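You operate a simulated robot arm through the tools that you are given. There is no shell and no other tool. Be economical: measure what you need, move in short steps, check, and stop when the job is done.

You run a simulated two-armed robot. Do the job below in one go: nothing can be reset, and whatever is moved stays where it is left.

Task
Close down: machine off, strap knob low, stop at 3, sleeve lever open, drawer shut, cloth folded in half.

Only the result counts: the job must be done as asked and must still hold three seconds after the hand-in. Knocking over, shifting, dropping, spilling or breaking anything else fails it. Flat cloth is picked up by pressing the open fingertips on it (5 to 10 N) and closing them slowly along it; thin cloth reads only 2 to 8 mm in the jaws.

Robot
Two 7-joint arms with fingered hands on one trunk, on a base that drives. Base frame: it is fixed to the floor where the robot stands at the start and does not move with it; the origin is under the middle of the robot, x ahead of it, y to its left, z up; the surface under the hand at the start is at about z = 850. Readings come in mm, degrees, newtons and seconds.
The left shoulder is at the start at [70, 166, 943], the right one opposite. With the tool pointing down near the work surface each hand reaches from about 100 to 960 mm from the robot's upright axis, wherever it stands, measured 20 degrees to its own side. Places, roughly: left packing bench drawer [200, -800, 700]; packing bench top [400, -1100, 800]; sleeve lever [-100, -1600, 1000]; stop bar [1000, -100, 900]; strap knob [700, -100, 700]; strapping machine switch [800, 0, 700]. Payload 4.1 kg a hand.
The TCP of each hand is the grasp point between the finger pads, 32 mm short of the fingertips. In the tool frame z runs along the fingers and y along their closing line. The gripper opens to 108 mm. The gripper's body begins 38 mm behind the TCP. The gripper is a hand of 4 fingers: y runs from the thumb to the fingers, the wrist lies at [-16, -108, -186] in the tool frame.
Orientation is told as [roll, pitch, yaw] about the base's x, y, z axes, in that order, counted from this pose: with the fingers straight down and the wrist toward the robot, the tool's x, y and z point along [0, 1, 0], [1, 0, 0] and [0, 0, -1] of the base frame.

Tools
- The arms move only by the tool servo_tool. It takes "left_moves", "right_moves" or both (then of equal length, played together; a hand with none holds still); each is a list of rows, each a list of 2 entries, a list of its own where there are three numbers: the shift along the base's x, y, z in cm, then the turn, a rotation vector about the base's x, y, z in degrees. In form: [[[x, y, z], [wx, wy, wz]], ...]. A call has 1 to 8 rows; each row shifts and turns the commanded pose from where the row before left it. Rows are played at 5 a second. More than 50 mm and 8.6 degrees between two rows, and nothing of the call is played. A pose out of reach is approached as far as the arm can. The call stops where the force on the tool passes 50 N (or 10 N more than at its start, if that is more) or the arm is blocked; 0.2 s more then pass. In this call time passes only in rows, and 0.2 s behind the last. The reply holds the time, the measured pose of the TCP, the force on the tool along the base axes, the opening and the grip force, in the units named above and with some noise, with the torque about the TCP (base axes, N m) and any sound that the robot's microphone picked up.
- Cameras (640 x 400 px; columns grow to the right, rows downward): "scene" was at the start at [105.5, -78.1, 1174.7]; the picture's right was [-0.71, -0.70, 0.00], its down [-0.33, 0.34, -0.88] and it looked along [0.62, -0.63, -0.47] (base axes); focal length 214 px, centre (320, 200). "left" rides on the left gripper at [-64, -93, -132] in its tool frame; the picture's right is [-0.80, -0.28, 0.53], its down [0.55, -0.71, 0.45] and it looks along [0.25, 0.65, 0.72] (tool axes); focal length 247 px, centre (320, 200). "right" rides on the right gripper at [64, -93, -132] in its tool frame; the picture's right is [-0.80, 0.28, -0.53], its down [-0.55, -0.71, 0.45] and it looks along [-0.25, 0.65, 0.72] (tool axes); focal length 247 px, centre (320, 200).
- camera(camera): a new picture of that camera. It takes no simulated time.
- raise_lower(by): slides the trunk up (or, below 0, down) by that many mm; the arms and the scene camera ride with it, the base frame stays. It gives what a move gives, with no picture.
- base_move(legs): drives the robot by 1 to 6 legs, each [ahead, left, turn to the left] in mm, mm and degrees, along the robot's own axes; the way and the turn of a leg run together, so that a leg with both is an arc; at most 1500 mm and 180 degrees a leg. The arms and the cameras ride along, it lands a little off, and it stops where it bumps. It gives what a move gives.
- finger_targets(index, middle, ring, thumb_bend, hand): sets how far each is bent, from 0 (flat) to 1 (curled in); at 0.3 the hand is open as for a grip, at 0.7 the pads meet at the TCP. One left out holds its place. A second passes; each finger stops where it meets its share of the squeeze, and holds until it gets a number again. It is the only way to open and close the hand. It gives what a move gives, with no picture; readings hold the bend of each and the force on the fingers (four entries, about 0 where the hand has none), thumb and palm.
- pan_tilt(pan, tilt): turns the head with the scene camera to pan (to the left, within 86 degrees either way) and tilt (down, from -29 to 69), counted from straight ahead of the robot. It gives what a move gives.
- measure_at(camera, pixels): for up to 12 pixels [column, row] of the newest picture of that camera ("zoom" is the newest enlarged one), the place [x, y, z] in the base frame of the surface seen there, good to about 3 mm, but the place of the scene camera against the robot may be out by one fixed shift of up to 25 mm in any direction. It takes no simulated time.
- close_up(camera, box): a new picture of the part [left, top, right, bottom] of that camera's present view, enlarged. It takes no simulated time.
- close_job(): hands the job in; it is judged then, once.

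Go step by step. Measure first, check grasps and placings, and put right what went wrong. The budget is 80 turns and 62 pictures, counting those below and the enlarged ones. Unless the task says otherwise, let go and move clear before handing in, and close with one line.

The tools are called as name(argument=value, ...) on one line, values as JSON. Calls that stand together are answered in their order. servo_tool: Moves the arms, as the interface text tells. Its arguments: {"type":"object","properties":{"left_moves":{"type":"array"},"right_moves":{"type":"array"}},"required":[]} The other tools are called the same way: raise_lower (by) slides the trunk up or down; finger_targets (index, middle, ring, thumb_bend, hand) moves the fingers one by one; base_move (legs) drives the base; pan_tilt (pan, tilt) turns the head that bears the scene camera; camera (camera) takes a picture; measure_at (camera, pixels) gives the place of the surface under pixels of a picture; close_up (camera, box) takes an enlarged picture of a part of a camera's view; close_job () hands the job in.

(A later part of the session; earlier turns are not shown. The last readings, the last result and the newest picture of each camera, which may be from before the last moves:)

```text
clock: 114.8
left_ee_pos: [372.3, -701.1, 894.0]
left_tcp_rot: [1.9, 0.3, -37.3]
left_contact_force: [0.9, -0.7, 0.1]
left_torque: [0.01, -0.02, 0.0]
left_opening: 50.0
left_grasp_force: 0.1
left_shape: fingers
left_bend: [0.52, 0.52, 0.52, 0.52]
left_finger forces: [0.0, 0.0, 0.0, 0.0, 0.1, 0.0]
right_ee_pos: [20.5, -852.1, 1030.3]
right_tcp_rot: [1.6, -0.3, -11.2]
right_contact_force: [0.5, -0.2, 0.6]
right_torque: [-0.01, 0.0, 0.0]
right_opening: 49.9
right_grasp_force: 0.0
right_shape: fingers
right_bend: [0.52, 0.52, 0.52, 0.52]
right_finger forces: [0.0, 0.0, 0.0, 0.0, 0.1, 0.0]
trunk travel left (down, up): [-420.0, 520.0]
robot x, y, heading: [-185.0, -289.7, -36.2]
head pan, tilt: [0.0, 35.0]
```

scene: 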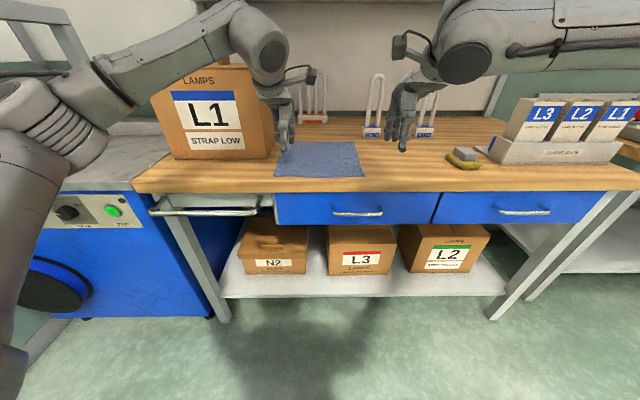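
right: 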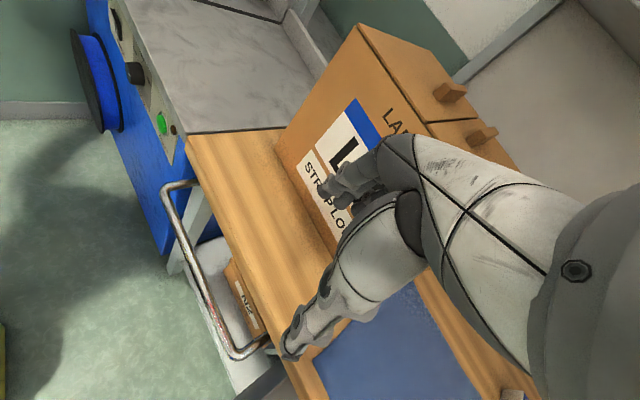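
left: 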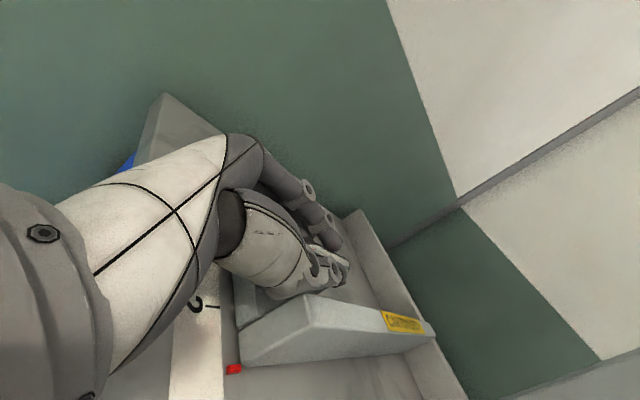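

There's no contact yet at z 894, so I'll go down another 10 mm in small steps.

servo_tool(left_moves=[[[0, 0, -0.4], [0, 0, 0]], [[0, 0, -0.3], [0, 0, 0]], [[0, 0, -0.3], [0, 0, 0]]])

close_up(camera="left", box=[200, 150, 520, 350])

```text
clock: 115.7
left_ee_pos: [371.0, -701.4, 887.8]
left_tcp_rot: [1.9, -0.1, -37.3]
left_contact_force: [2.0, -1.1, 16.5]
left_torque: [-0.39, -0.49, 0.03]
left_opening: 50.6
left_grasp_force: 0.1
left_shape: fingers
left_bend: [0.51, 0.51, 0.52, 0.52]
left_finger forces: [0.1, 0.1, 0.0, 0.0, 0.0, 0.0]
right_ee_pos: [20.7, -851.1, 1032.9]
right_tcp_rot: [1.7, -0.5, -11.2]
right_contact_force: [-0.3, 0.0, 0.1]
right_torque: [0.0, -0.01, 0.03]
right_opening: 50.1
right_grasp_force: 0.1
right_shape: fingers
right_bend: [0.52, 0.52, 0.52, 0.52]
right_finger forces: [0.1, 0.0, 0.1, 0.0, 0.0, 0.0]
trunk travel left (down, up): [-420.0, 520.0]
robot x, y, heading: [-184.6, -288.2, -36.6]
head pan, tilt: [0.0, 35.0]
```

```text
2.00 times, centred on (360, 250) of left
```

zoom: 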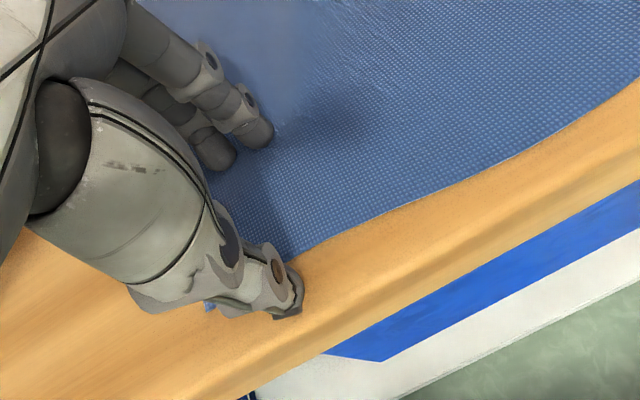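

The press reads 16 N, but the thumb at (285, 300) is on bare wood in front of the cloth edge at about (290, 255). I'll lift a little, move 32 mm inward, and press lightly.

servo_tool(left_moves=[[[0, 0, 1.0], [0, 0, 0]], [[2.3, -2.2, 0], [0, 0, 0]], [[0, 0, -0.6], [0, 0, 0]], [[0, 0, -0.3], [0, 0, 0]]])

close_up(camera="left", box=[200, 150, 520, 350])

```text
clock: 116.7
left_ee_pos: [393.3, -724.8, 887.5]
left_tcp_rot: [1.8, 0.1, -37.3]
left_contact_force: [1.1, -0.8, 14.2]
left_torque: [-0.34, -0.41, 0.02]
left_opening: 50.5
left_grasp_force: 0.1
left_shape: fingers
left_bend: [0.52, 0.51, 0.52, 0.52]
left_finger forces: [0.0, 0.1, 0.1, 0.0, 0.1, 0.0]
right_ee_pos: [19.9, -851.9, 1033.2]
right_tcp_rot: [1.6, -0.5, -11.2]
right_contact_force: [-0.3, -0.4, -0.7]
right_torque: [-0.05, 0.01, 0.0]
right_opening: 50.2
right_grasp_force: 0.1
right_shape: fingers
right_bend: [0.52, 0.52, 0.52, 0.52]
right_finger forces: [0.1, 0.0, 0.0, 0.1, 0.0, 0.0]
trunk travel left (down, up): [-420.0, 520.0]
robot x, y, heading: [-182.9, -292.6, -36.5]
head pan, tilt: [0.0, 35.0]
```

```text
2.00 times, centred on (360, 250) of left
```

zoom: 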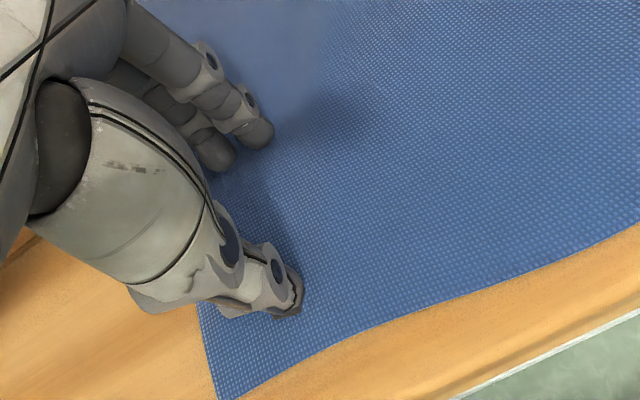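

Both the thumb and fingers are over the cloth now, but the torque shows only the fingers touching. I'll lift, tilt 5° so the thumb comes down, shift 8 mm back, and press again.

servo_tool(left_moves=[[[0, 0, 0.8], [0, 0, 0]], [[-0.6, 0.5, 0], [-3, -4, 0]], [[0, 0, -0.5], [0, 0, 0]], [[0, 0, -0.2], [0, 0, 0]]])

```text
clock: 117.7
left_ee_pos: [388.8, -719.7, 888.0]
left_tcp_rot: [1.9, -5.0, -37.2]
left_contact_force: [2.4, 1.5, 18.4]
left_torque: [0.54, 0.36, -0.12]
left_opening: 50.0
left_grasp_force: 1.6
left_shape: fingers
left_bend: [0.52, 0.52, 0.52, 0.53]
left_finger forces: [0.0, 0.0, 0.1, 0.0, 4.0, 0.1]
right_ee_pos: [18.5, -851.2, 1032.9]
right_tcp_rot: [1.7, -0.6, -11.1]
right_contact_force: [0.0, 0.1, 0.8]
right_torque: [-0.01, -0.01, -0.01]
right_opening: 50.0
right_grasp_force: 0.0
right_shape: fingers
right_bend: [0.52, 0.52, 0.52, 0.52]
right_finger forces: [0.1, 0.0, 0.0, 0.0, 0.1, 0.0]
trunk travel left (down, up): [-420.0, 520.0]
robot x, y, heading: [-185.6, -289.9, -36.6]
head pan, tilt: [0.0, 35.0]
```

Now only the thumb presses, so I'll go halfway back: 2.5° and up 1 mm.

servo_tool(left_moves=[[[0, 0, 0.1], [1.5, 2, 0]]])

```text
clock: 118.0
left_ee_pos: [387.4, -719.2, 887.4]
left_tcp_rot: [2.1, -2.4, -37.3]
left_contact_force: [1.3, -0.4, 7.9]
left_torque: [0.21, 0.11, -0.06]
left_opening: 48.9
left_grasp_force: 0.1
left_shape: fingers
left_bend: [0.52, 0.52, 0.52, 0.53]
left_finger forces: [0.1, 0.0, 0.1, 0.1, 0.0, 0.0]
right_ee_pos: [21.1, -852.7, 1031.0]
right_tcp_rot: [1.6, -0.4, -11.2]
right_contact_force: [-0.4, 0.1, 0.4]
right_torque: [-0.02, -0.06, -0.02]
right_opening: 50.0
right_grasp_force: 0.1
right_shape: fingers
right_bend: [0.52, 0.52, 0.52, 0.52]
right_finger forces: [0.0, 0.0, 0.0, 0.0, 0.1, 0.0]
trunk travel left (down, up): [-420.0, 520.0]
robot x, y, heading: [-184.3, -287.1, -36.6]
head pan, tilt: [0.0, 35.0]
```

The force is 8 N, still slightly on the thumb side. I'll trim 1° and close slowly in steps.

servo_tool(left_moves=[[[0, 0, -0.1], [0.6, 0.8, 0]]])

finger_targets(hand="left", index=0.6, middle=0.6, ring=0.6, thumb_bend=0.6)

finger_targets(hand="left", index=0.67, middle=0.67, ring=0.67, thumb_bend=0.67)

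finger_targets(hand="left", index=0.76, middle=0.76, ring=0.76, thumb_bend=0.72)

close_up(camera="left", box=[200, 150, 520, 350])

```text
clock: 118.5
left_ee_pos: [387.0, -720.3, 886.6]
left_tcp_rot: [2.0, -1.4, -37.3]
left_contact_force: [1.1, -1.6, 6.9]
left_torque: [-0.01, -0.03, 0.0]
left_opening: 48.8
left_grasp_force: 0.1
left_shape: fingers
left_bend: [0.52, 0.52, 0.52, 0.53]
left_finger forces: [0.0, 0.0, 0.1, 0.1, 0.0, 0.1]
right_ee_pos: [20.4, -852.6, 1031.0]
right_tcp_rot: [1.7, -0.4, -11.2]
right_contact_force: [0.7, 0.6, 0.7]
right_torque: [0.02, -0.02, -0.02]
right_opening: 50.1
right_grasp_force: 0.0
right_shape: fingers
right_bend: [0.52, 0.52, 0.52, 0.52]
right_finger forces: [0.0, 0.0, 0.0, 0.0, 0.1, 0.0]
trunk travel left (down, up): [-420.0, 520.0]
robot x, y, heading: [-180.9, -288.0, -36.5]
head pan, tilt: [0.0, 35.0]
```

```text
clock: 119.5
left_ee_pos: [387.6, -720.4, 886.4]
left_tcp_rot: [2.0, -1.3, -37.2]
left_contact_force: [-0.1, 0.4, 4.1]
left_torque: [0.03, 0.12, 0.01]
left_opening: 31.1
left_grasp_force: 0.1
left_shape: fingers
left_bend: [0.6, 0.6, 0.6, 0.59]
left_finger forces: [0.0, 0.0, 0.0, 0.0, 0.1, 0.0]
right_ee_pos: [19.4, -853.4, 1031.8]
right_tcp_rot: [1.7, -0.4, -11.2]
right_contact_force: [-0.9, 0.0, 0.0]
right_torque: [0.01, 0.01, -0.01]
right_opening: 49.9
right_grasp_force: 0.0
right_shape: fingers
right_bend: [0.52, 0.52, 0.52, 0.52]
right_finger forces: [0.0, 0.0, 0.0, 0.0, 0.0, 0.0]
trunk travel left (down, up): [-420.0, 520.0]
robot x, y, heading: [-187.5, -291.0, -36.6]
head pan, tilt: [0.0, 35.0]
```

```text
clock: 120.5
left_ee_pos: [388.6, -720.0, 886.7]
left_tcp_rot: [2.0, -1.2, -37.3]
left_contact_force: [-0.2, -1.0, 0.2]
left_torque: [0.0, 0.0, 0.03]
left_opening: 11.4
left_grasp_force: 0.0
left_shape: fingers
left_bend: [0.67, 0.67, 0.67, 0.67]
left_finger forces: [0.1, 0.1, 0.0, 0.1, 0.0, 0.1]
right_ee_pos: [20.4, -853.7, 1031.9]
right_tcp_rot: [1.7, -0.3, -11.2]
right_contact_force: [0.3, -0.1, -0.2]
right_torque: [-0.06, 0.03, 0.05]
right_opening: 50.0
right_grasp_force: 0.0
right_shape: fingers
right_bend: [0.52, 0.52, 0.52, 0.52]
right_finger forces: [0.1, 0.0, 0.0, 0.0, 0.0, 0.0]
trunk travel left (down, up): [-420.0, 520.0]
robot x, y, heading: [-185.4, -289.2, -36.3]
head pan, tilt: [0.0, 35.0]
```

```text
clock: 121.5
left_ee_pos: [388.5, -719.8, 885.6]
left_tcp_rot: [2.0, -1.4, -37.3]
left_contact_force: [-0.3, 0.8, 0.1]
left_torque: [0.02, 0.03, 0.0]
left_opening: 0.5
left_grasp_force: 0.0
left_shape: fingers
left_bend: [0.75, 0.76, 0.76, 0.69]
left_finger forces: [0.1, 0.1, 0.0, 0.0, 0.0, 0.1]
right_ee_pos: [20.5, -852.6, 1030.6]
right_tcp_rot: [1.7, -0.4, -11.2]
right_contact_force: [-0.1, -1.1, -0.2]
right_torque: [0.01, 0.0, 0.0]
right_opening: 49.9
right_grasp_force: 0.1
right_shape: fingers
right_bend: [0.52, 0.52, 0.52, 0.52]
right_finger forces: [0.0, 0.0, 0.1, 0.1, 0.1, 0.0]
trunk travel left (down, up): [-420.0, 520.0]
robot x, y, heading: [-181.1, -286.7, -36.6]
head pan, tilt: [0.0, 35.0]
```

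```text
2.00 times, centred on (360, 250) of left
```

zoom: 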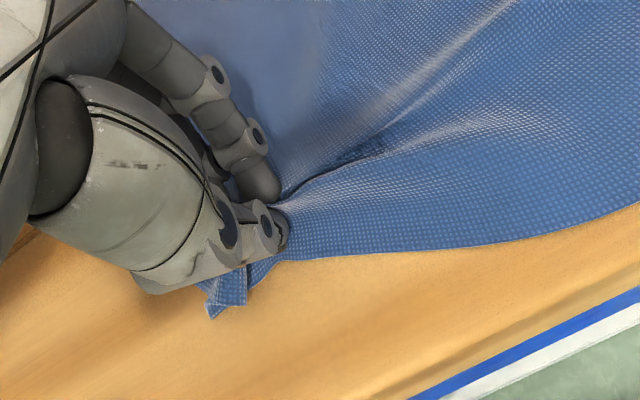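

The cloth has bunched at about (270, 220), but the jaws read 0.5 mm and no grip because the tips rose as they closed. I'll reopen a little, press again, and follow down while closing.

finger_targets(hand="left", index=0.6, middle=0.6, ring=0.6, thumb_bend=0.6)

servo_tool(left_moves=[[[0, 0, -0.2], [0, 0, 0]], [[0, 0, -0.1], [0, 0, 0]]])

finger_targets(hand="left", index=0.65, middle=0.65, ring=0.65, thumb_bend=0.65)

servo_tool(left_moves=[[[0, 0, -0.2], [0, 0, 0]]])

```text
clock: 122.5
left_ee_pos: [388.0, -718.8, 887.0]
left_tcp_rot: [2.1, -1.3, -37.2]
left_contact_force: [-0.9, 0.0, 1.7]
left_torque: [0.0, 0.01, 0.02]
left_opening: 28.0
left_grasp_force: 0.0
left_shape: fingers
left_bend: [0.6, 0.61, 0.6, 0.6]
left_finger forces: [0.1, 0.1, 0.0, 0.1, 0.0, 0.0]
right_ee_pos: [20.0, -852.4, 1032.4]
right_tcp_rot: [1.7, -0.3, -11.2]
right_contact_force: [0.7, 0.2, -0.3]
right_torque: [-0.05, -0.01, 0.02]
right_opening: 49.7
right_grasp_force: 0.1
right_shape: fingers
right_bend: [0.52, 0.52, 0.52, 0.52]
right_finger forces: [0.0, 0.1, 0.0, 0.0, 0.0, 0.1]
trunk travel left (down, up): [-420.0, 520.0]
robot x, y, heading: [-184.7, -290.3, -36.5]
head pan, tilt: [0.0, 35.0]
```

```text
clock: 123.0
left_ee_pos: [387.7, -719.9, 885.4]
left_tcp_rot: [1.8, -1.5, -37.3]
left_contact_force: [3.6, 0.5, 19.8]
left_torque: [0.09, -0.05, -0.06]
left_opening: 27.9
left_grasp_force: 3.5
left_shape: fingers
left_bend: [0.6, 0.6, 0.6, 0.61]
left_finger forces: [0.1, 0.0, 0.0, 0.0, 7.7, 0.1]
right_ee_pos: [19.3, -851.9, 1033.1]
right_tcp_rot: [1.6, -0.6, -11.2]
right_contact_force: [0.4, 0.1, 0.5]
right_torque: [-0.04, 0.0, -0.01]
right_opening: 50.1
right_grasp_force: 0.1
right_shape: fingers
right_bend: [0.52, 0.52, 0.52, 0.52]
right_finger forces: [0.1, 0.1, 0.0, 0.1, 0.1, 0.1]
trunk travel left (down, up): [-420.0, 520.0]
robot x, y, heading: [-184.4, -292.5, -36.4]
head pan, tilt: [0.0, 35.0]
```

```text
clock: 124.0
left_ee_pos: [386.7, -718.2, 885.2]
left_tcp_rot: [1.9, -1.5, -37.4]
left_contact_force: [0.1, 4.5, 26.3]
left_torque: [0.53, 0.48, -0.11]
left_opening: 20.1
left_grasp_force: 10.2
left_shape: fingers
left_bend: [0.65, 0.65, 0.65, 0.64]
left_finger forces: [0.1, 0.0, 0.1, 0.0, 20.4, 0.0]
right_ee_pos: [18.2, -851.0, 1033.4]
right_tcp_rot: [1.7, -0.7, -11.3]
right_contact_force: [1.0, -0.1, 0.6]
right_torque: [0.03, 0.0, -0.01]
right_opening: 50.0
right_grasp_force: 0.1
right_shape: fingers
right_bend: [0.52, 0.52, 0.52, 0.52]
right_finger forces: [0.0, 0.1, 0.0, 0.0, 0.0, 0.0]
trunk travel left (down, up): [-420.0, 520.0]
robot x, y, heading: [-183.7, -288.1, -36.6]
head pan, tilt: [0.0, 35.0]
```

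```text
clock: 124.5
left_ee_pos: [386.2, -716.9, 885.2]
left_tcp_rot: [1.9, -1.7, -37.3]
left_contact_force: [1.0, 6.7, 37.1]
left_torque: [0.67, 0.61, -0.13]
left_opening: 19.3
left_grasp_force: 15.0
left_shape: fingers
left_bend: [0.65, 0.65, 0.65, 0.65]
left_finger forces: [0.1, 0.1, 0.1, 0.1, 29.7, 0.0]
right_ee_pos: [17.6, -850.1, 1033.1]
right_tcp_rot: [1.7, -0.6, -11.2]
right_contact_force: [-0.5, 0.5, -0.2]
right_torque: [0.0, 0.0, 0.0]
right_opening: 49.9
right_grasp_force: 0.0
right_shape: fingers
right_bend: [0.52, 0.52, 0.52, 0.52]
right_finger forces: [0.1, 0.0, 0.0, 0.0, 0.1, 0.0]
trunk travel left (down, up): [-420.0, 520.0]
robot x, y, heading: [-182.6, -291.5, -36.6]
head pan, tilt: [0.0, 35.0]
```

That's too hard, at 37 N, mostly on the thumb. I'll ease up 3 mm and finish closing.

servo_tool(left_moves=[[[0, 0, 0.3], [0, 0, 0]]])

finger_targets(hand="left", index=0.7, middle=0.7, ring=0.7, thumb_bend=0.68)

finger_targets(hand="left", index=0.8, middle=0.8, ring=0.8, thumb_bend=0.72)

servo_tool(left_moves=[[[0, 0, 2], [0, 0, 0]], [[0.8, -0.6, 2], [0, 0, 0]], [[0.8, -0.6, 2], [0, 0, 0]]])

camera(camera="left")

```text
clock: 124.8
left_ee_pos: [386.2, -717.1, 885.7]
left_tcp_rot: [2.1, -1.5, -37.4]
left_contact_force: [-0.7, 6.1, 28.6]
left_torque: [0.52, 0.48, -0.11]
left_opening: 19.6
left_grasp_force: 10.8
left_shape: fingers
left_bend: [0.65, 0.65, 0.65, 0.65]
left_finger forces: [0.1, 0.1, 0.0, 0.0, 22.1, 0.1]
right_ee_pos: [18.1, -851.8, 1033.3]
right_tcp_rot: [1.5, -0.7, -11.3]
right_contact_force: [0.2, -0.2, 0.1]
right_torque: [-0.02, -0.01, -0.01]
right_opening: 50.0
right_grasp_force: 0.1
right_shape: fingers
right_bend: [0.52, 0.52, 0.52, 0.52]
right_finger forces: [0.1, 0.0, 0.1, 0.0, 0.0, 0.0]
trunk travel left (down, up): [-420.0, 520.0]
robot x, y, heading: [-187.3, -288.5, -36.4]
head pan, tilt: [0.0, 35.0]
```

```text
clock: 125.8
left_ee_pos: [388.1, -716.8, 885.1]
left_tcp_rot: [1.9, -1.4, -37.2]
left_contact_force: [-1.4, 7.6, 23.0]
left_torque: [0.59, 0.46, -0.14]
left_opening: 13.4
left_grasp_force: 9.2
left_shape: fingers
left_bend: [0.7, 0.7, 0.7, 0.65]
left_finger forces: [0.1, 0.0, 0.0, 0.0, 18.3, 0.1]
right_ee_pos: [18.6, -850.7, 1032.3]
right_tcp_rot: [1.6, -0.6, -11.2]
right_contact_force: [0.6, -0.4, -0.2]
right_torque: [0.03, -0.02, 0.0]
right_opening: 49.8
right_grasp_force: 0.1
right_shape: fingers
right_bend: [0.52, 0.52, 0.52, 0.52]
right_finger forces: [0.0, 0.0, 0.0, 0.1, 0.1, 0.0]
trunk travel left (down, up): [-420.0, 520.0]
robot x, y, heading: [-184.9, -290.0, -36.6]
head pan, tilt: [0.0, 35.0]
```

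```text
clock: 126.8
left_ee_pos: [387.6, -718.5, 885.5]
left_tcp_rot: [1.9, -1.4, -37.4]
left_contact_force: [-2.0, 4.0, 17.5]
left_torque: [0.33, 0.33, -0.06]
left_opening: 3.0
left_grasp_force: 6.9
left_shape: fingers
left_bend: [0.79, 0.8, 0.8, 0.68]
left_finger forces: [0.0, 0.1, 0.0, 0.0, 14.3, 0.1]
right_ee_pos: [18.9, -850.1, 1033.3]
right_tcp_rot: [1.7, -0.4, -11.3]
right_contact_force: [0.7, 0.6, -0.5]
right_torque: [-0.01, 0.03, 0.04]
right_opening: 50.0
right_grasp_force: 0.0
right_shape: fingers
right_bend: [0.52, 0.52, 0.52, 0.52]
right_finger forces: [0.0, 0.0, 0.1, 0.1, 0.0, 0.1]
trunk travel left (down, up): [-420.0, 520.0]
robot x, y, heading: [-187.9, -290.9, -36.6]
head pan, tilt: [0.0, 35.0]
```

```text
clock: 127.7
left_ee_pos: [404.1, -733.1, 944.6]
left_tcp_rot: [2.0, -1.3, -37.4]
left_contact_force: [-0.1, -0.1, -0.1]
left_torque: [0.0, -0.03, 0.01]
left_opening: 2.7
left_grasp_force: 0.1
left_shape: fingers
left_bend: [0.79, 0.8, 0.8, 0.68]
left_finger forces: [0.0, 0.0, 0.0, 0.0, 0.0, 0.0]
right_ee_pos: [20.2, -852.7, 1029.9]
right_tcp_rot: [1.7, -0.5, -11.2]
right_contact_force: [-0.1, -0.3, 0.3]
right_torque: [0.01, -0.02, -0.03]
right_opening: 49.8
right_grasp_force: 0.0
right_shape: fingers
right_bend: [0.52, 0.52, 0.52, 0.52]
right_finger forces: [0.1, 0.0, 0.0, 0.0, 0.1, 0.0]
trunk travel left (down, up): [-420.0, 520.0]
robot x, y, heading: [-180.8, -289.5, -36.6]
head pan, tilt: [0.0, 35.0]
```

```text
7 pictures are left
```

left: 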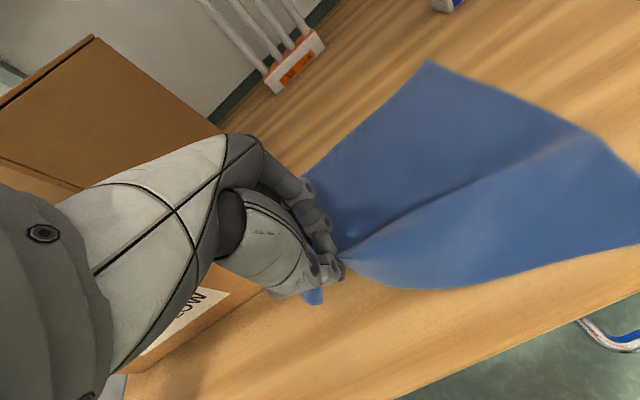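

The cloth corner is held: it lifts with the hand at about (335, 260) and the jaws read 2.7 mm. I'll carry it in an arc to the back-left corner at n≈920 and set it down.

servo_tool(left_moves=[[[2.4, -1.8, 2], [0, 0, 0]], [[2.4, -1.8, 1], [0, 0, 0]], [[2.4, -1.8, 0], [0, 0, 0]], [[2.4, -1.8, -1], [0, 0, 0]], [[2.4, -1.8, -2], [0, 0, 0]], [[0.5, -0.4, -2], [0, 0, 0]], [[0, 0, -1.8], [0, 0, 0]]])

```text
clock: 129.2
left_ee_pos: [501.6, -804.3, 921.6]
left_tcp_rot: [1.9, -1.4, -37.3]
left_contact_force: [0.6, 0.0, 0.0]
left_torque: [0.02, -0.01, 0.02]
left_opening: 2.6
left_grasp_force: 0.0
left_shape: fingers
left_bend: [0.79, 0.8, 0.8, 0.68]
left_finger forces: [0.0, 0.0, 0.0, 0.1, 0.0, 0.0]
left hand out of reach, approached as far as the arm can: row 4, 5
right_ee_pos: [18.9, -851.5, 1032.2]
right_tcp_rot: [1.7, -0.4, -11.2]
right_contact_force: [-0.6, 0.0, 0.0]
right_torque: [0.0, 0.01, 0.01]
right_opening: 50.0
right_grasp_force: 0.0
right_shape: fingers
right_bend: [0.52, 0.52, 0.52, 0.52]
right_finger forces: [0.1, 0.1, 0.1, 0.1, 0.0, 0.0]
trunk travel left (down, up): [-420.0, 520.0]
robot x, y, heading: [-183.0, -291.9, -36.5]
head pan, tilt: [0.0, 35.0]
```

The hand is at n 884, r 342, just short. I'll bring the base forward 36 mm, then lower and release.

base_move(legs=[[38, 0, 0]])

servo_tool(left_moves=[[[0, 0, -1.2], [0, 0, 0]], [[0, 0, -1], [0, 0, 0]], [[0, 0, -0.6], [0, 0, 0]]])

```text
clock: 130.1
left_ee_pos: [526.8, -826.2, 924.8]
left_tcp_rot: [2.2, -1.6, -37.4]
left_contact_force: [0.1, -0.3, 0.1]
left_torque: [-0.03, -0.01, -0.04]
left_opening: 2.8
left_grasp_force: 0.1
left_shape: fingers
left_bend: [0.79, 0.8, 0.8, 0.68]
left_finger forces: [0.0, 0.0, 0.0, 0.0, 0.0, 0.1]
right_ee_pos: [45.5, -873.3, 1034.0]
right_tcp_rot: [1.6, -0.8, -11.2]
right_contact_force: [-0.1, -0.1, 0.9]
right_torque: [0.02, -0.03, 0.0]
right_opening: 50.0
right_grasp_force: 0.0
right_shape: fingers
right_bend: [0.52, 0.52, 0.52, 0.52]
right_finger forces: [0.1, 0.1, 0.0, 0.1, 0.0, 0.0]
trunk travel left (down, up): [-420.0, 520.0]
robot x, y, heading: [-152.9, -313.0, -36.4]
head pan, tilt: [0.0, 35.0]
```

```text
clock: 130.9
left_ee_pos: [519.3, -823.9, 909.4]
left_tcp_rot: [2.1, -2.6, -37.6]
left_contact_force: [0.2, -0.2, -0.3]
left_torque: [0.0, 0.03, -0.03]
left_opening: 2.8
left_grasp_force: 0.2
left_shape: fingers
left_bend: [0.79, 0.8, 0.8, 0.68]
left_finger forces: [0.1, 0.0, 0.0, 0.0, 0.0, 0.1]
right_ee_pos: [39.3, -869.2, 1036.8]
right_tcp_rot: [1.5, -1.2, -11.4]
right_contact_force: [-0.2, -0.1, -0.1]
right_torque: [-0.01, 0.0, -0.01]
right_opening: 50.3
right_grasp_force: 0.1
right_shape: fingers
right_bend: [0.52, 0.52, 0.52, 0.52]
right_finger forces: [0.0, 0.1, 0.0, 0.0, 0.0, 0.0]
trunk travel left (down, up): [-420.0, 520.0]
robot x, y, heading: [-152.5, -310.7, -36.8]
head pan, tilt: [0.0, 35.0]
```

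The last lowering stalled at z 909 and the whole robot leaned slightly, so something on the left arm is touching. I need to look.

camera(camera="scene")

```text
6 pictures are left
```

scene: 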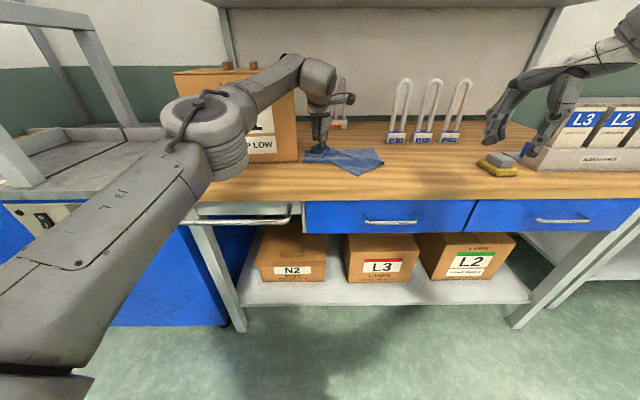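

The left elbow at about (225, 170) is resting on the bench top. The box still looks in place. I'll raise the trunk 80 mm, which lifts the elbow, and then lower the hand again.

raise_lower(by=80)

servo_tool(left_moves=[[[0, 0, -2], [0, 0, 0]], [[0, 0, -2], [0, 0, 0]], [[0, 0, -2], [0, 0, 0]], [[0, 0, -2], [0, 0, 0]], [[0, 0, -1], [0, 0, 0]]])

```text
clock: 132.1
left_ee_pos: [532.7, -828.6, 970.8]
left_tcp_rot: [2.0, -1.3, -37.4]
left_contact_force: [0.2, -0.5, -0.9]
left_torque: [-0.01, -0.02, 0.01]
left_opening: 2.4
left_grasp_force: 0.0
left_shape: fingers
left_bend: [0.79, 0.8, 0.8, 0.68]
left_finger forces: [0.0, 0.1, 0.1, 0.0, 0.0, 0.0]
right_ee_pos: [50.3, -875.5, 1109.9]
right_tcp_rot: [1.7, -0.4, -11.3]
right_contact_force: [-0.6, -0.5, 0.3]
right_torque: [0.01, -0.01, 0.0]
right_opening: 50.0
right_grasp_force: 0.0
right_shape: fingers
right_bend: [0.52, 0.52, 0.52, 0.52]
right_finger forces: [0.1, 0.0, 0.0, 0.0, 0.0, 0.1]
trunk travel left (down, up): [-500.0, 440.0]
robot x, y, heading: [-153.7, -313.1, -36.5]
head pan, tilt: [0.0, 35.0]
```

```text
clock: 133.5
left_ee_pos: [522.6, -834.3, 920.8]
left_tcp_rot: [1.7, -4.1, -37.9]
left_contact_force: [1.4, -0.4, 1.9]
left_torque: [0.04, 0.09, -0.07]
left_opening: 2.7
left_grasp_force: 0.2
left_shape: fingers
left_bend: [0.79, 0.8, 0.8, 0.68]
left_finger forces: [0.1, 0.0, 0.1, 0.0, 0.0, 0.0]
right_ee_pos: [41.4, -872.6, 1110.2]
right_tcp_rot: [1.7, -0.8, -11.4]
right_contact_force: [0.4, -0.1, 0.3]
right_torque: [0.04, 0.09, 0.02]
right_opening: 50.1
right_grasp_force: 0.1
right_shape: fingers
right_bend: [0.52, 0.52, 0.52, 0.52]
right_finger forces: [0.1, 0.0, 0.0, 0.1, 0.0, 0.0]
trunk travel left (down, up): [-500.0, 440.0]
robot x, y, heading: [-147.9, -310.5, -36.6]
head pan, tilt: [0.0, 35.0]
stopped in row 5 (left hand): the arm was blocked; the commanded pose is now the measured one
```

It's blocked again at z 921, probably by the forearm against the box front. The tips are only about 40 mm above the cloth at n 919, so I'll release here and let the corner drop. Then I'll lift away.

finger_targets(hand="left", index=0.5, middle=0.5, ring=0.5, thumb_bend=0.5)

servo_tool(left_moves=[[[0, 0, 2.5], [0, 0, 0]], [[0, 0, 2.5], [0, 0, 0]], [[0, 0, 2], [0, 0, 0]], [[-2.4, 1.8, 0], [0, 0, 0]], [[-2.4, 1.8, 0], [0, 0, 0]], [[-2.4, 1.8, 0], [0, 0, 0]], [[-2.4, 1.8, 0], [0, 0, 0]], [[-2.4, 1.8, 0], [0, 0, 0]]])

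base_move(legs=[[-70, 0, 0], [0, -160, 0]])

camera(camera="scene")

```text
clock: 134.5
left_ee_pos: [522.9, -830.9, 918.6]
left_tcp_rot: [1.9, -3.9, -37.6]
left_contact_force: [-0.3, 0.2, 0.4]
left_torque: [-0.01, 0.03, 0.01]
left_opening: 54.8
left_grasp_force: 0.1
left_shape: fingers
left_bend: [0.5, 0.5, 0.5, 0.5]
left_finger forces: [0.0, 0.0, 0.0, 0.1, 0.0, 0.0]
right_ee_pos: [39.9, -872.2, 1114.7]
right_tcp_rot: [1.7, -1.0, -11.1]
right_contact_force: [0.7, -0.4, -0.5]
right_torque: [-0.01, 0.03, 0.0]
right_opening: 50.0
right_grasp_force: 0.1
right_shape: fingers
right_bend: [0.52, 0.52, 0.52, 0.52]
right_finger forces: [0.0, 0.0, 0.0, 0.0, 0.0, 0.1]
trunk travel left (down, up): [-500.0, 440.0]
robot x, y, heading: [-154.1, -312.4, -36.4]
head pan, tilt: [0.0, 35.0]
```

```text
clock: 136.3
left_ee_pos: [410.7, -741.9, 977.7]
left_tcp_rot: [1.6, -3.2, -37.3]
left_contact_force: [0.4, -0.4, -0.5]
left_torque: [0.0, -0.01, -0.03]
left_opening: 55.2
left_grasp_force: 0.0
left_shape: fingers
left_bend: [0.5, 0.5, 0.5, 0.5]
left_finger forces: [0.0, 0.0, 0.0, 0.1, 0.0, 0.0]
right_ee_pos: [49.3, -873.5, 1112.1]
right_tcp_rot: [1.7, -0.5, -11.2]
right_contact_force: [0.1, 0.2, 0.8]
right_torque: [-0.02, -0.02, 0.01]
right_opening: 49.7
right_grasp_force: 0.1
right_shape: fingers
right_bend: [0.52, 0.52, 0.52, 0.52]
right_finger forces: [0.0, 0.0, 0.0, 0.0, 0.0, 0.0]
trunk travel left (down, up): [-500.0, 440.0]
robot x, y, heading: [-152.4, -309.9, -36.3]
head pan, tilt: [0.0, 35.0]
```

```text
clock: 138.3
left_ee_pos: [262.4, -828.1, 976.8]
left_tcp_rot: [1.8, -3.1, -37.5]
left_contact_force: [-0.2, 0.0, -0.4]
left_torque: [0.06, -0.01, 0.0]
left_opening: 55.5
left_grasp_force: 0.1
left_shape: fingers
left_bend: [0.5, 0.5, 0.5, 0.5]
left_finger forces: [0.0, 0.0, 0.0, 0.1, 0.0, 0.0]
right_ee_pos: [-98.9, -962.2, 1110.9]
right_tcp_rot: [1.8, -0.5, -11.2]
right_contact_force: [-0.3, 0.4, -0.1]
right_torque: [0.02, -0.04, -0.01]
right_opening: 50.1
right_grasp_force: 0.0
right_shape: fingers
right_bend: [0.52, 0.52, 0.52, 0.52]
right_finger forces: [0.1, 0.1, 0.0, 0.0, 0.1, 0.1]
trunk travel left (down, up): [-500.0, 440.0]
robot x, y, heading: [-300.1, -400.7, -36.2]
head pan, tilt: [0.0, 35.0]
```

```text
5 pictures are left
5 turns are left
```

scene: 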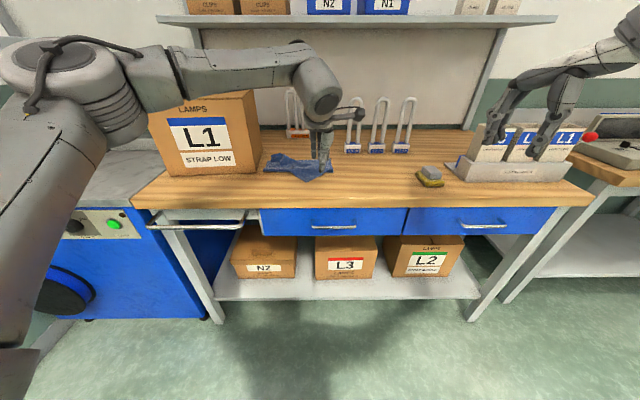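

The front-left corner is now folded back, with the cloth at about (265–333, 155–182). Few turns remain, so I'll look at the cloth and the lever together and measure both.

measure_at(camera="scene", pixels=[[332, 171], [325, 177], [303, 180], [290, 176], [265, 170], [268, 160], [285, 154], [304, 160], [590, 135], [583, 141], [595, 142], [572, 150]])

close_up(camera="scene", box=[250, 140, 346, 200])

close_up(camera="scene", box=[544, 110, 624, 160])

```text
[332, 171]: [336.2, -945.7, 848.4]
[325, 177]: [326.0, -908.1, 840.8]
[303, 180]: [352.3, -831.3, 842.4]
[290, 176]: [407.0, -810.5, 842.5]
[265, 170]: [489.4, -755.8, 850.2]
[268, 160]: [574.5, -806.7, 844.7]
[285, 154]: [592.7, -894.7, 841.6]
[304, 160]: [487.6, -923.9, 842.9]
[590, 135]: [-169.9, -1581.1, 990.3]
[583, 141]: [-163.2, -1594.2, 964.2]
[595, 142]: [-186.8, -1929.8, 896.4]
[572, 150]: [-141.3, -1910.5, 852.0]
```

```text
6.67 times, centred on (298, 170) of scene
```

zoom: 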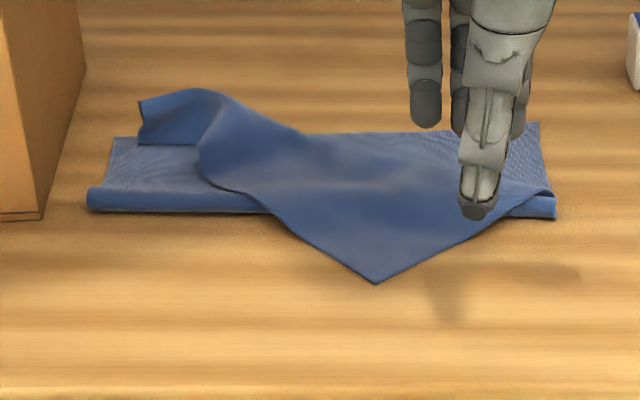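

```text
8.00 times, centred on (584, 135) of scene
4 turns are left
```

zoom: 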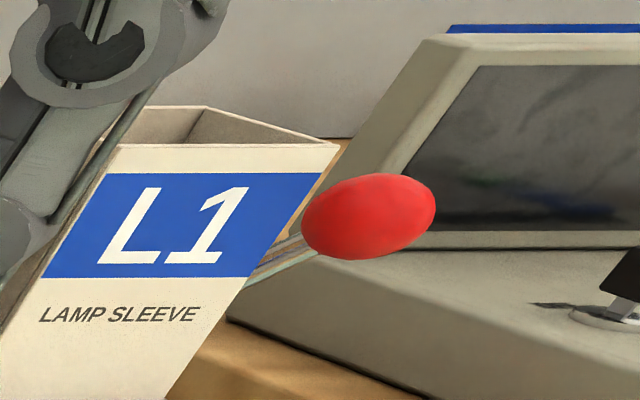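

The front-right corner still lies as a flap pointing forward at zoom (375, 283), about n 778, r 448. Turns are short, so I'll pick that corner up, lay it on the back-right corner, retreat, and drive over to the lever for a look, all in one sequence.

base_move(legs=[[45, 0, 0]])

servo_tool(left_moves=[[[3.03, 0.1, -1.5], [1, 1.36, 0]], [[3.03, 0.1, -1.5], [0, 0, 0]], [[3.03, 0.1, -1.5], [0, 0, 0]], [[0, 0, -1.2], [0, 0, 0]], [[0, 0, -1.2], [0, 0, 0]], [[0, 0, -1.2], [0, 0, 0]], [[0, 0, -0.7], [0, 0, 0]], [[0, 0, -0.3], [0, 0, 0]]])

finger_targets(hand="left", index=0.6, middle=0.6, ring=0.6, thumb_bend=0.6)

finger_targets(hand="left", index=0.7, middle=0.7, ring=0.7, thumb_bend=0.67)

finger_targets(hand="left", index=0.8, middle=0.8, ring=0.8, thumb_bend=0.72)

servo_tool(left_moves=[[[0, 0, 2], [0, 0, 0]], [[0, 0, 2], [0, 0, 0]], [[0.6, -2.8, 0.5], [0, 0, 0]], [[0.6, -2.8, 0], [0, 0, 0]], [[0.6, -2.8, 0], [0, 0, 0]], [[0.6, -2.8, -0.5], [0, 0, 0]], [[0, 0, -1.8], [0, 0, 0]], [[0, 0, -1.5], [0, 0, 0]]])

finger_targets(hand="left", index=0.5, middle=0.5, ring=0.5, thumb_bend=0.5)

servo_tool(left_moves=[[[0, 0, 2.5], [0, 0, 0]], [[0, 0, 2.5], [0, 0, 0]], [[0, 0, 3], [0, 0, 0]], [[-3, 2.25, 1], [0, 0, 0]], [[-3, 2.25, 1], [0, 0, 0]], [[-3, 2.25, 1], [0, 0, 0]], [[-3, 2.25, 0], [0, 0, 0]], [[-3, 2.25, 0], [0, 0, 0]]])

base_move(legs=[[-110, 0, 0], [0, -950, 0]])

pan_tilt(pan=7, tilt=17)

camera(camera="scene")

close_up(camera="scene", box=[220, 130, 420, 255])

```text
clock: 139.2
left_ee_pos: [300.5, -856.2, 977.0]
left_tcp_rot: [1.7, -3.0, -37.4]
left_contact_force: [-0.1, 0.3, 0.0]
left_torque: [0.03, 0.02, -0.04]
left_opening: 55.4
left_grasp_force: 0.0
left_shape: fingers
left_bend: [0.5, 0.5, 0.5, 0.5]
left_finger forces: [0.0, 0.1, 0.0, 0.0, 0.0, 0.0]
right_ee_pos: [-61.3, -989.4, 1111.5]
right_tcp_rot: [1.7, -0.3, -11.1]
right_contact_force: [-0.3, -0.2, -1.1]
right_torque: [0.01, 0.01, -0.02]
right_opening: 49.9
right_grasp_force: 0.0
right_shape: fingers
right_bend: [0.52, 0.52, 0.52, 0.52]
right_finger forces: [0.0, 0.0, 0.0, 0.0, 0.0, 0.0]
trunk travel left (down, up): [-500.0, 440.0]
robot x, y, heading: [-269.3, -425.8, -36.3]
head pan, tilt: [0.0, 35.0]
```

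```text
clock: 141.0
left_ee_pos: [390.7, -849.5, 887.8]
left_tcp_rot: [1.7, -1.6, -37.4]
left_contact_force: [1.6, 0.1, 7.0]
left_torque: [-0.12, -0.25, 0.02]
left_opening: 55.6
left_grasp_force: 0.1
left_shape: fingers
left_bend: [0.5, 0.49, 0.5, 0.5]
left_finger forces: [0.0, 0.0, 0.1, 0.1, 0.0, 0.1]
right_ee_pos: [-62.9, -987.6, 1112.5]
right_tcp_rot: [1.7, -0.5, -11.3]
right_contact_force: [-1.1, 0.9, -0.3]
right_torque: [0.01, -0.01, 0.0]
right_opening: 50.1
right_grasp_force: 0.0
right_shape: fingers
right_bend: [0.52, 0.52, 0.52, 0.52]
right_finger forces: [0.0, 0.0, 0.0, 0.1, 0.0, 0.1]
trunk travel left (down, up): [-500.0, 440.0]
robot x, y, heading: [-267.1, -426.9, -36.4]
head pan, tilt: [0.0, 35.0]
```

```text
clock: 142.0
left_ee_pos: [389.0, -852.0, 887.1]
left_tcp_rot: [1.6, -1.5, -37.4]
left_contact_force: [2.2, -1.6, 10.6]
left_torque: [-0.28, -0.27, -0.02]
left_opening: 31.3
left_grasp_force: 0.0
left_shape: fingers
left_bend: [0.59, 0.59, 0.6, 0.6]
left_finger forces: [0.2, 0.1, 0.0, 0.1, 0.0, 0.0]
right_ee_pos: [-64.0, -987.4, 1111.5]
right_tcp_rot: [1.7, -0.5, -11.2]
right_contact_force: [0.4, 0.0, 0.1]
right_torque: [0.04, -0.01, -0.02]
right_opening: 49.8
right_grasp_force: 0.0
right_shape: fingers
right_bend: [0.52, 0.52, 0.52, 0.52]
right_finger forces: [0.1, 0.1, 0.0, 0.1, 0.0, 0.1]
trunk travel left (down, up): [-500.0, 440.0]
robot x, y, heading: [-266.8, -427.8, -36.6]
head pan, tilt: [0.0, 35.0]
```

```text
clock: 143.0
left_ee_pos: [389.3, -851.9, 884.8]
left_tcp_rot: [1.8, -1.4, -37.4]
left_contact_force: [0.3, -0.1, 1.3]
left_torque: [-0.02, 0.0, 0.04]
left_opening: 7.7
left_grasp_force: 0.1
left_shape: fingers
left_bend: [0.7, 0.7, 0.7, 0.67]
left_finger forces: [0.0, 0.1, 0.0, 0.0, 0.1, 0.1]
right_ee_pos: [-62.3, -988.6, 1111.9]
right_tcp_rot: [1.7, -0.5, -11.2]
right_contact_force: [0.0, 0.1, 0.6]
right_torque: [0.02, 0.0, 0.02]
right_opening: 50.0
right_grasp_force: 0.1
right_shape: fingers
right_bend: [0.52, 0.52, 0.52, 0.52]
right_finger forces: [0.1, 0.0, 0.0, 0.1, 0.0, 0.1]
trunk travel left (down, up): [-500.0, 440.0]
robot x, y, heading: [-263.4, -426.7, -36.5]
head pan, tilt: [0.0, 35.0]
```

```text
clock: 144.0
left_ee_pos: [390.6, -851.9, 887.3]
left_tcp_rot: [1.6, -1.5, -37.4]
left_contact_force: [0.1, -0.1, -0.5]
left_torque: [0.03, -0.02, -0.04]
left_opening: 3.1
left_grasp_force: 0.0
left_shape: fingers
left_bend: [0.79, 0.8, 0.8, 0.67]
left_finger forces: [0.0, 0.0, 0.1, 0.0, 0.0, 0.0]
right_ee_pos: [-62.1, -987.1, 1111.3]
right_tcp_rot: [1.7, -0.5, -11.2]
right_contact_force: [0.6, 0.2, -0.3]
right_torque: [-0.01, 0.01, -0.01]
right_opening: 50.0
right_grasp_force: 0.0
right_shape: fingers
right_bend: [0.52, 0.52, 0.52, 0.52]
right_finger forces: [0.1, 0.0, 0.0, 0.0, 0.1, 0.0]
trunk travel left (down, up): [-500.0, 440.0]
robot x, y, heading: [-264.2, -423.9, -36.6]
head pan, tilt: [0.0, 35.0]
```

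```text
clock: 145.8
left_ee_pos: [412.0, -964.2, 892.5]
left_tcp_rot: [1.7, -1.3, -37.4]
left_contact_force: [0.3, -0.1, 0.4]
left_torque: [-0.02, -0.02, 0.01]
left_opening: 3.0
left_grasp_force: 0.0
left_shape: fingers
left_bend: [0.79, 0.8, 0.8, 0.67]
left_finger forces: [0.0, 0.0, 0.0, 0.1, 0.0, 0.1]
right_ee_pos: [-61.3, -989.2, 1111.1]
right_tcp_rot: [1.7, -0.5, -11.3]
right_contact_force: [0.8, 0.1, -0.3]
right_torque: [0.05, -0.03, -0.01]
right_opening: 49.9
right_grasp_force: 0.1
right_shape: fingers
right_bend: [0.52, 0.52, 0.52, 0.52]
right_finger forces: [0.1, 0.0, 0.1, 0.1, 0.1, 0.0]
trunk travel left (down, up): [-500.0, 440.0]
robot x, y, heading: [-265.3, -422.6, -36.5]
head pan, tilt: [0.0, 35.0]
```

```text
clock: 146.8
left_ee_pos: [411.8, -963.9, 892.5]
left_tcp_rot: [1.6, -1.4, -37.4]
left_contact_force: [-0.1, -0.6, 0.3]
left_torque: [0.04, -0.01, -0.04]
left_opening: 54.8
left_grasp_force: 0.0
left_shape: fingers
left_bend: [0.5, 0.5, 0.5, 0.5]
left_finger forces: [0.0, 0.0, 0.0, 0.0, 0.1, 0.0]
right_ee_pos: [-61.8, -988.4, 1112.1]
right_tcp_rot: [1.7, -0.4, -11.2]
right_contact_force: [-0.4, -0.5, 0.0]
right_torque: [0.0, -0.02, -0.04]
right_opening: 50.2
right_grasp_force: 0.2
right_shape: fingers
right_bend: [0.52, 0.52, 0.52, 0.52]
right_finger forces: [0.0, 0.0, 0.1, 0.1, 0.0, 0.0]
trunk travel left (down, up): [-500.0, 440.0]
robot x, y, heading: [-265.5, -420.0, -36.3]
head pan, tilt: [0.0, 35.0]
```

```text
clock: 148.6
left_ee_pos: [258.6, -849.2, 994.8]
left_tcp_rot: [1.6, -1.4, -37.4]
left_contact_force: [0.6, 0.4, -0.5]
left_torque: [-0.01, -0.01, 0.0]
left_opening: 55.2
left_grasp_force: 0.0
left_shape: fingers
left_bend: [0.5, 0.5, 0.5, 0.5]
left_finger forces: [0.0, 0.0, 0.1, 0.0, 0.1, 0.1]
left hand out of reach, approached as far as the arm can: row 3
right_ee_pos: [-63.5, -987.9, 1112.2]
right_tcp_rot: [1.7, -0.5, -11.2]
right_contact_force: [-1.2, -0.2, -0.1]
right_torque: [0.02, 0.02, 0.01]
right_opening: 49.8
right_grasp_force: 0.0
right_shape: fingers
right_bend: [0.52, 0.52, 0.52, 0.52]
right_finger forces: [0.0, 0.0, 0.0, 0.0, 0.0, 0.1]
trunk travel left (down, up): [-500.0, 440.0]
robot x, y, heading: [-266.5, -426.5, -36.4]
head pan, tilt: [0.0, 35.0]
```

```text
clock: 154.3
left_ee_pos: [-386.5, -1541.9, 994.6]
left_tcp_rot: [1.6, -1.4, -37.1]
left_contact_force: [-0.3, -0.2, -0.3]
left_torque: [-0.01, 0.02, -0.02]
left_opening: 55.2
left_grasp_force: 0.0
left_shape: fingers
left_bend: [0.5, 0.5, 0.5, 0.5]
left_finger forces: [0.0, 0.1, 0.0, 0.0, 0.0, 0.1]
right_ee_pos: [-705.2, -1681.9, 1112.3]
right_tcp_rot: [1.6, -0.4, -10.9]
right_contact_force: [0.0, -0.3, -0.1]
right_torque: [-0.01, -0.03, 0.0]
right_opening: 49.9
right_grasp_force: 0.2
right_shape: fingers
right_bend: [0.52, 0.52, 0.52, 0.52]
right_finger forces: [0.0, 0.0, 0.0, 0.0, 0.1, 0.0]
trunk travel left (down, up): [-500.0, 440.0]
robot x, y, heading: [-914.1, -1122.3, -36.2]
head pan, tilt: [0.0, 35.0]
```

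```text
clock: 155.1
left_ee_pos: [-384.8, -1541.3, 994.3]
left_tcp_rot: [1.7, -1.4, -37.1]
left_contact_force: [0.6, 0.7, 0.2]
left_torque: [-0.02, 0.02, 0.0]
left_opening: 55.4
left_grasp_force: 0.0
left_shape: fingers
left_bend: [0.5, 0.5, 0.5, 0.5]
left_finger forces: [0.0, 0.0, 0.0, 0.1, 0.0, 0.0]
right_ee_pos: [-704.5, -1681.6, 1111.3]
right_tcp_rot: [1.6, -0.3, -10.8]
right_contact_force: [-0.9, 0.0, -0.5]
right_torque: [0.0, 0.02, -0.04]
right_opening: 50.1
right_grasp_force: 0.1
right_shape: fingers
right_bend: [0.52, 0.52, 0.52, 0.52]
right_finger forces: [0.0, 0.0, 0.0, 0.0, 0.0, 0.0]
trunk travel left (down, up): [-500.0, 440.0]
robot x, y, heading: [-912.2, -1121.1, -36.1]
head pan, tilt: [7.0, 17.0]
```

```text
2 pictures are left
```

scene: 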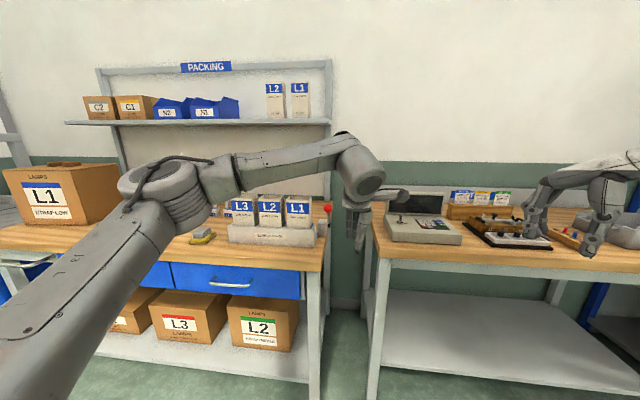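

```text
3.20 times, centred on (320, 192) of scene
3 turns are left
```

zoom: 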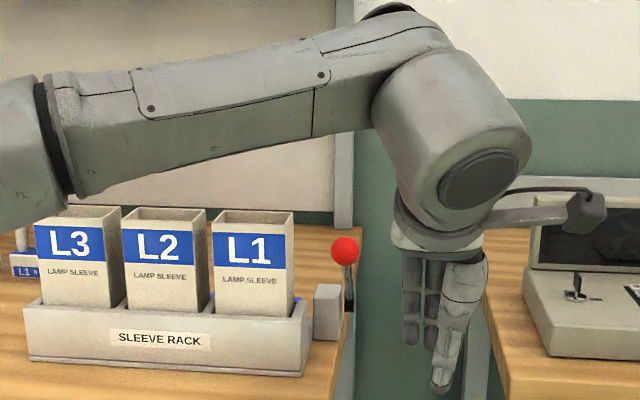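

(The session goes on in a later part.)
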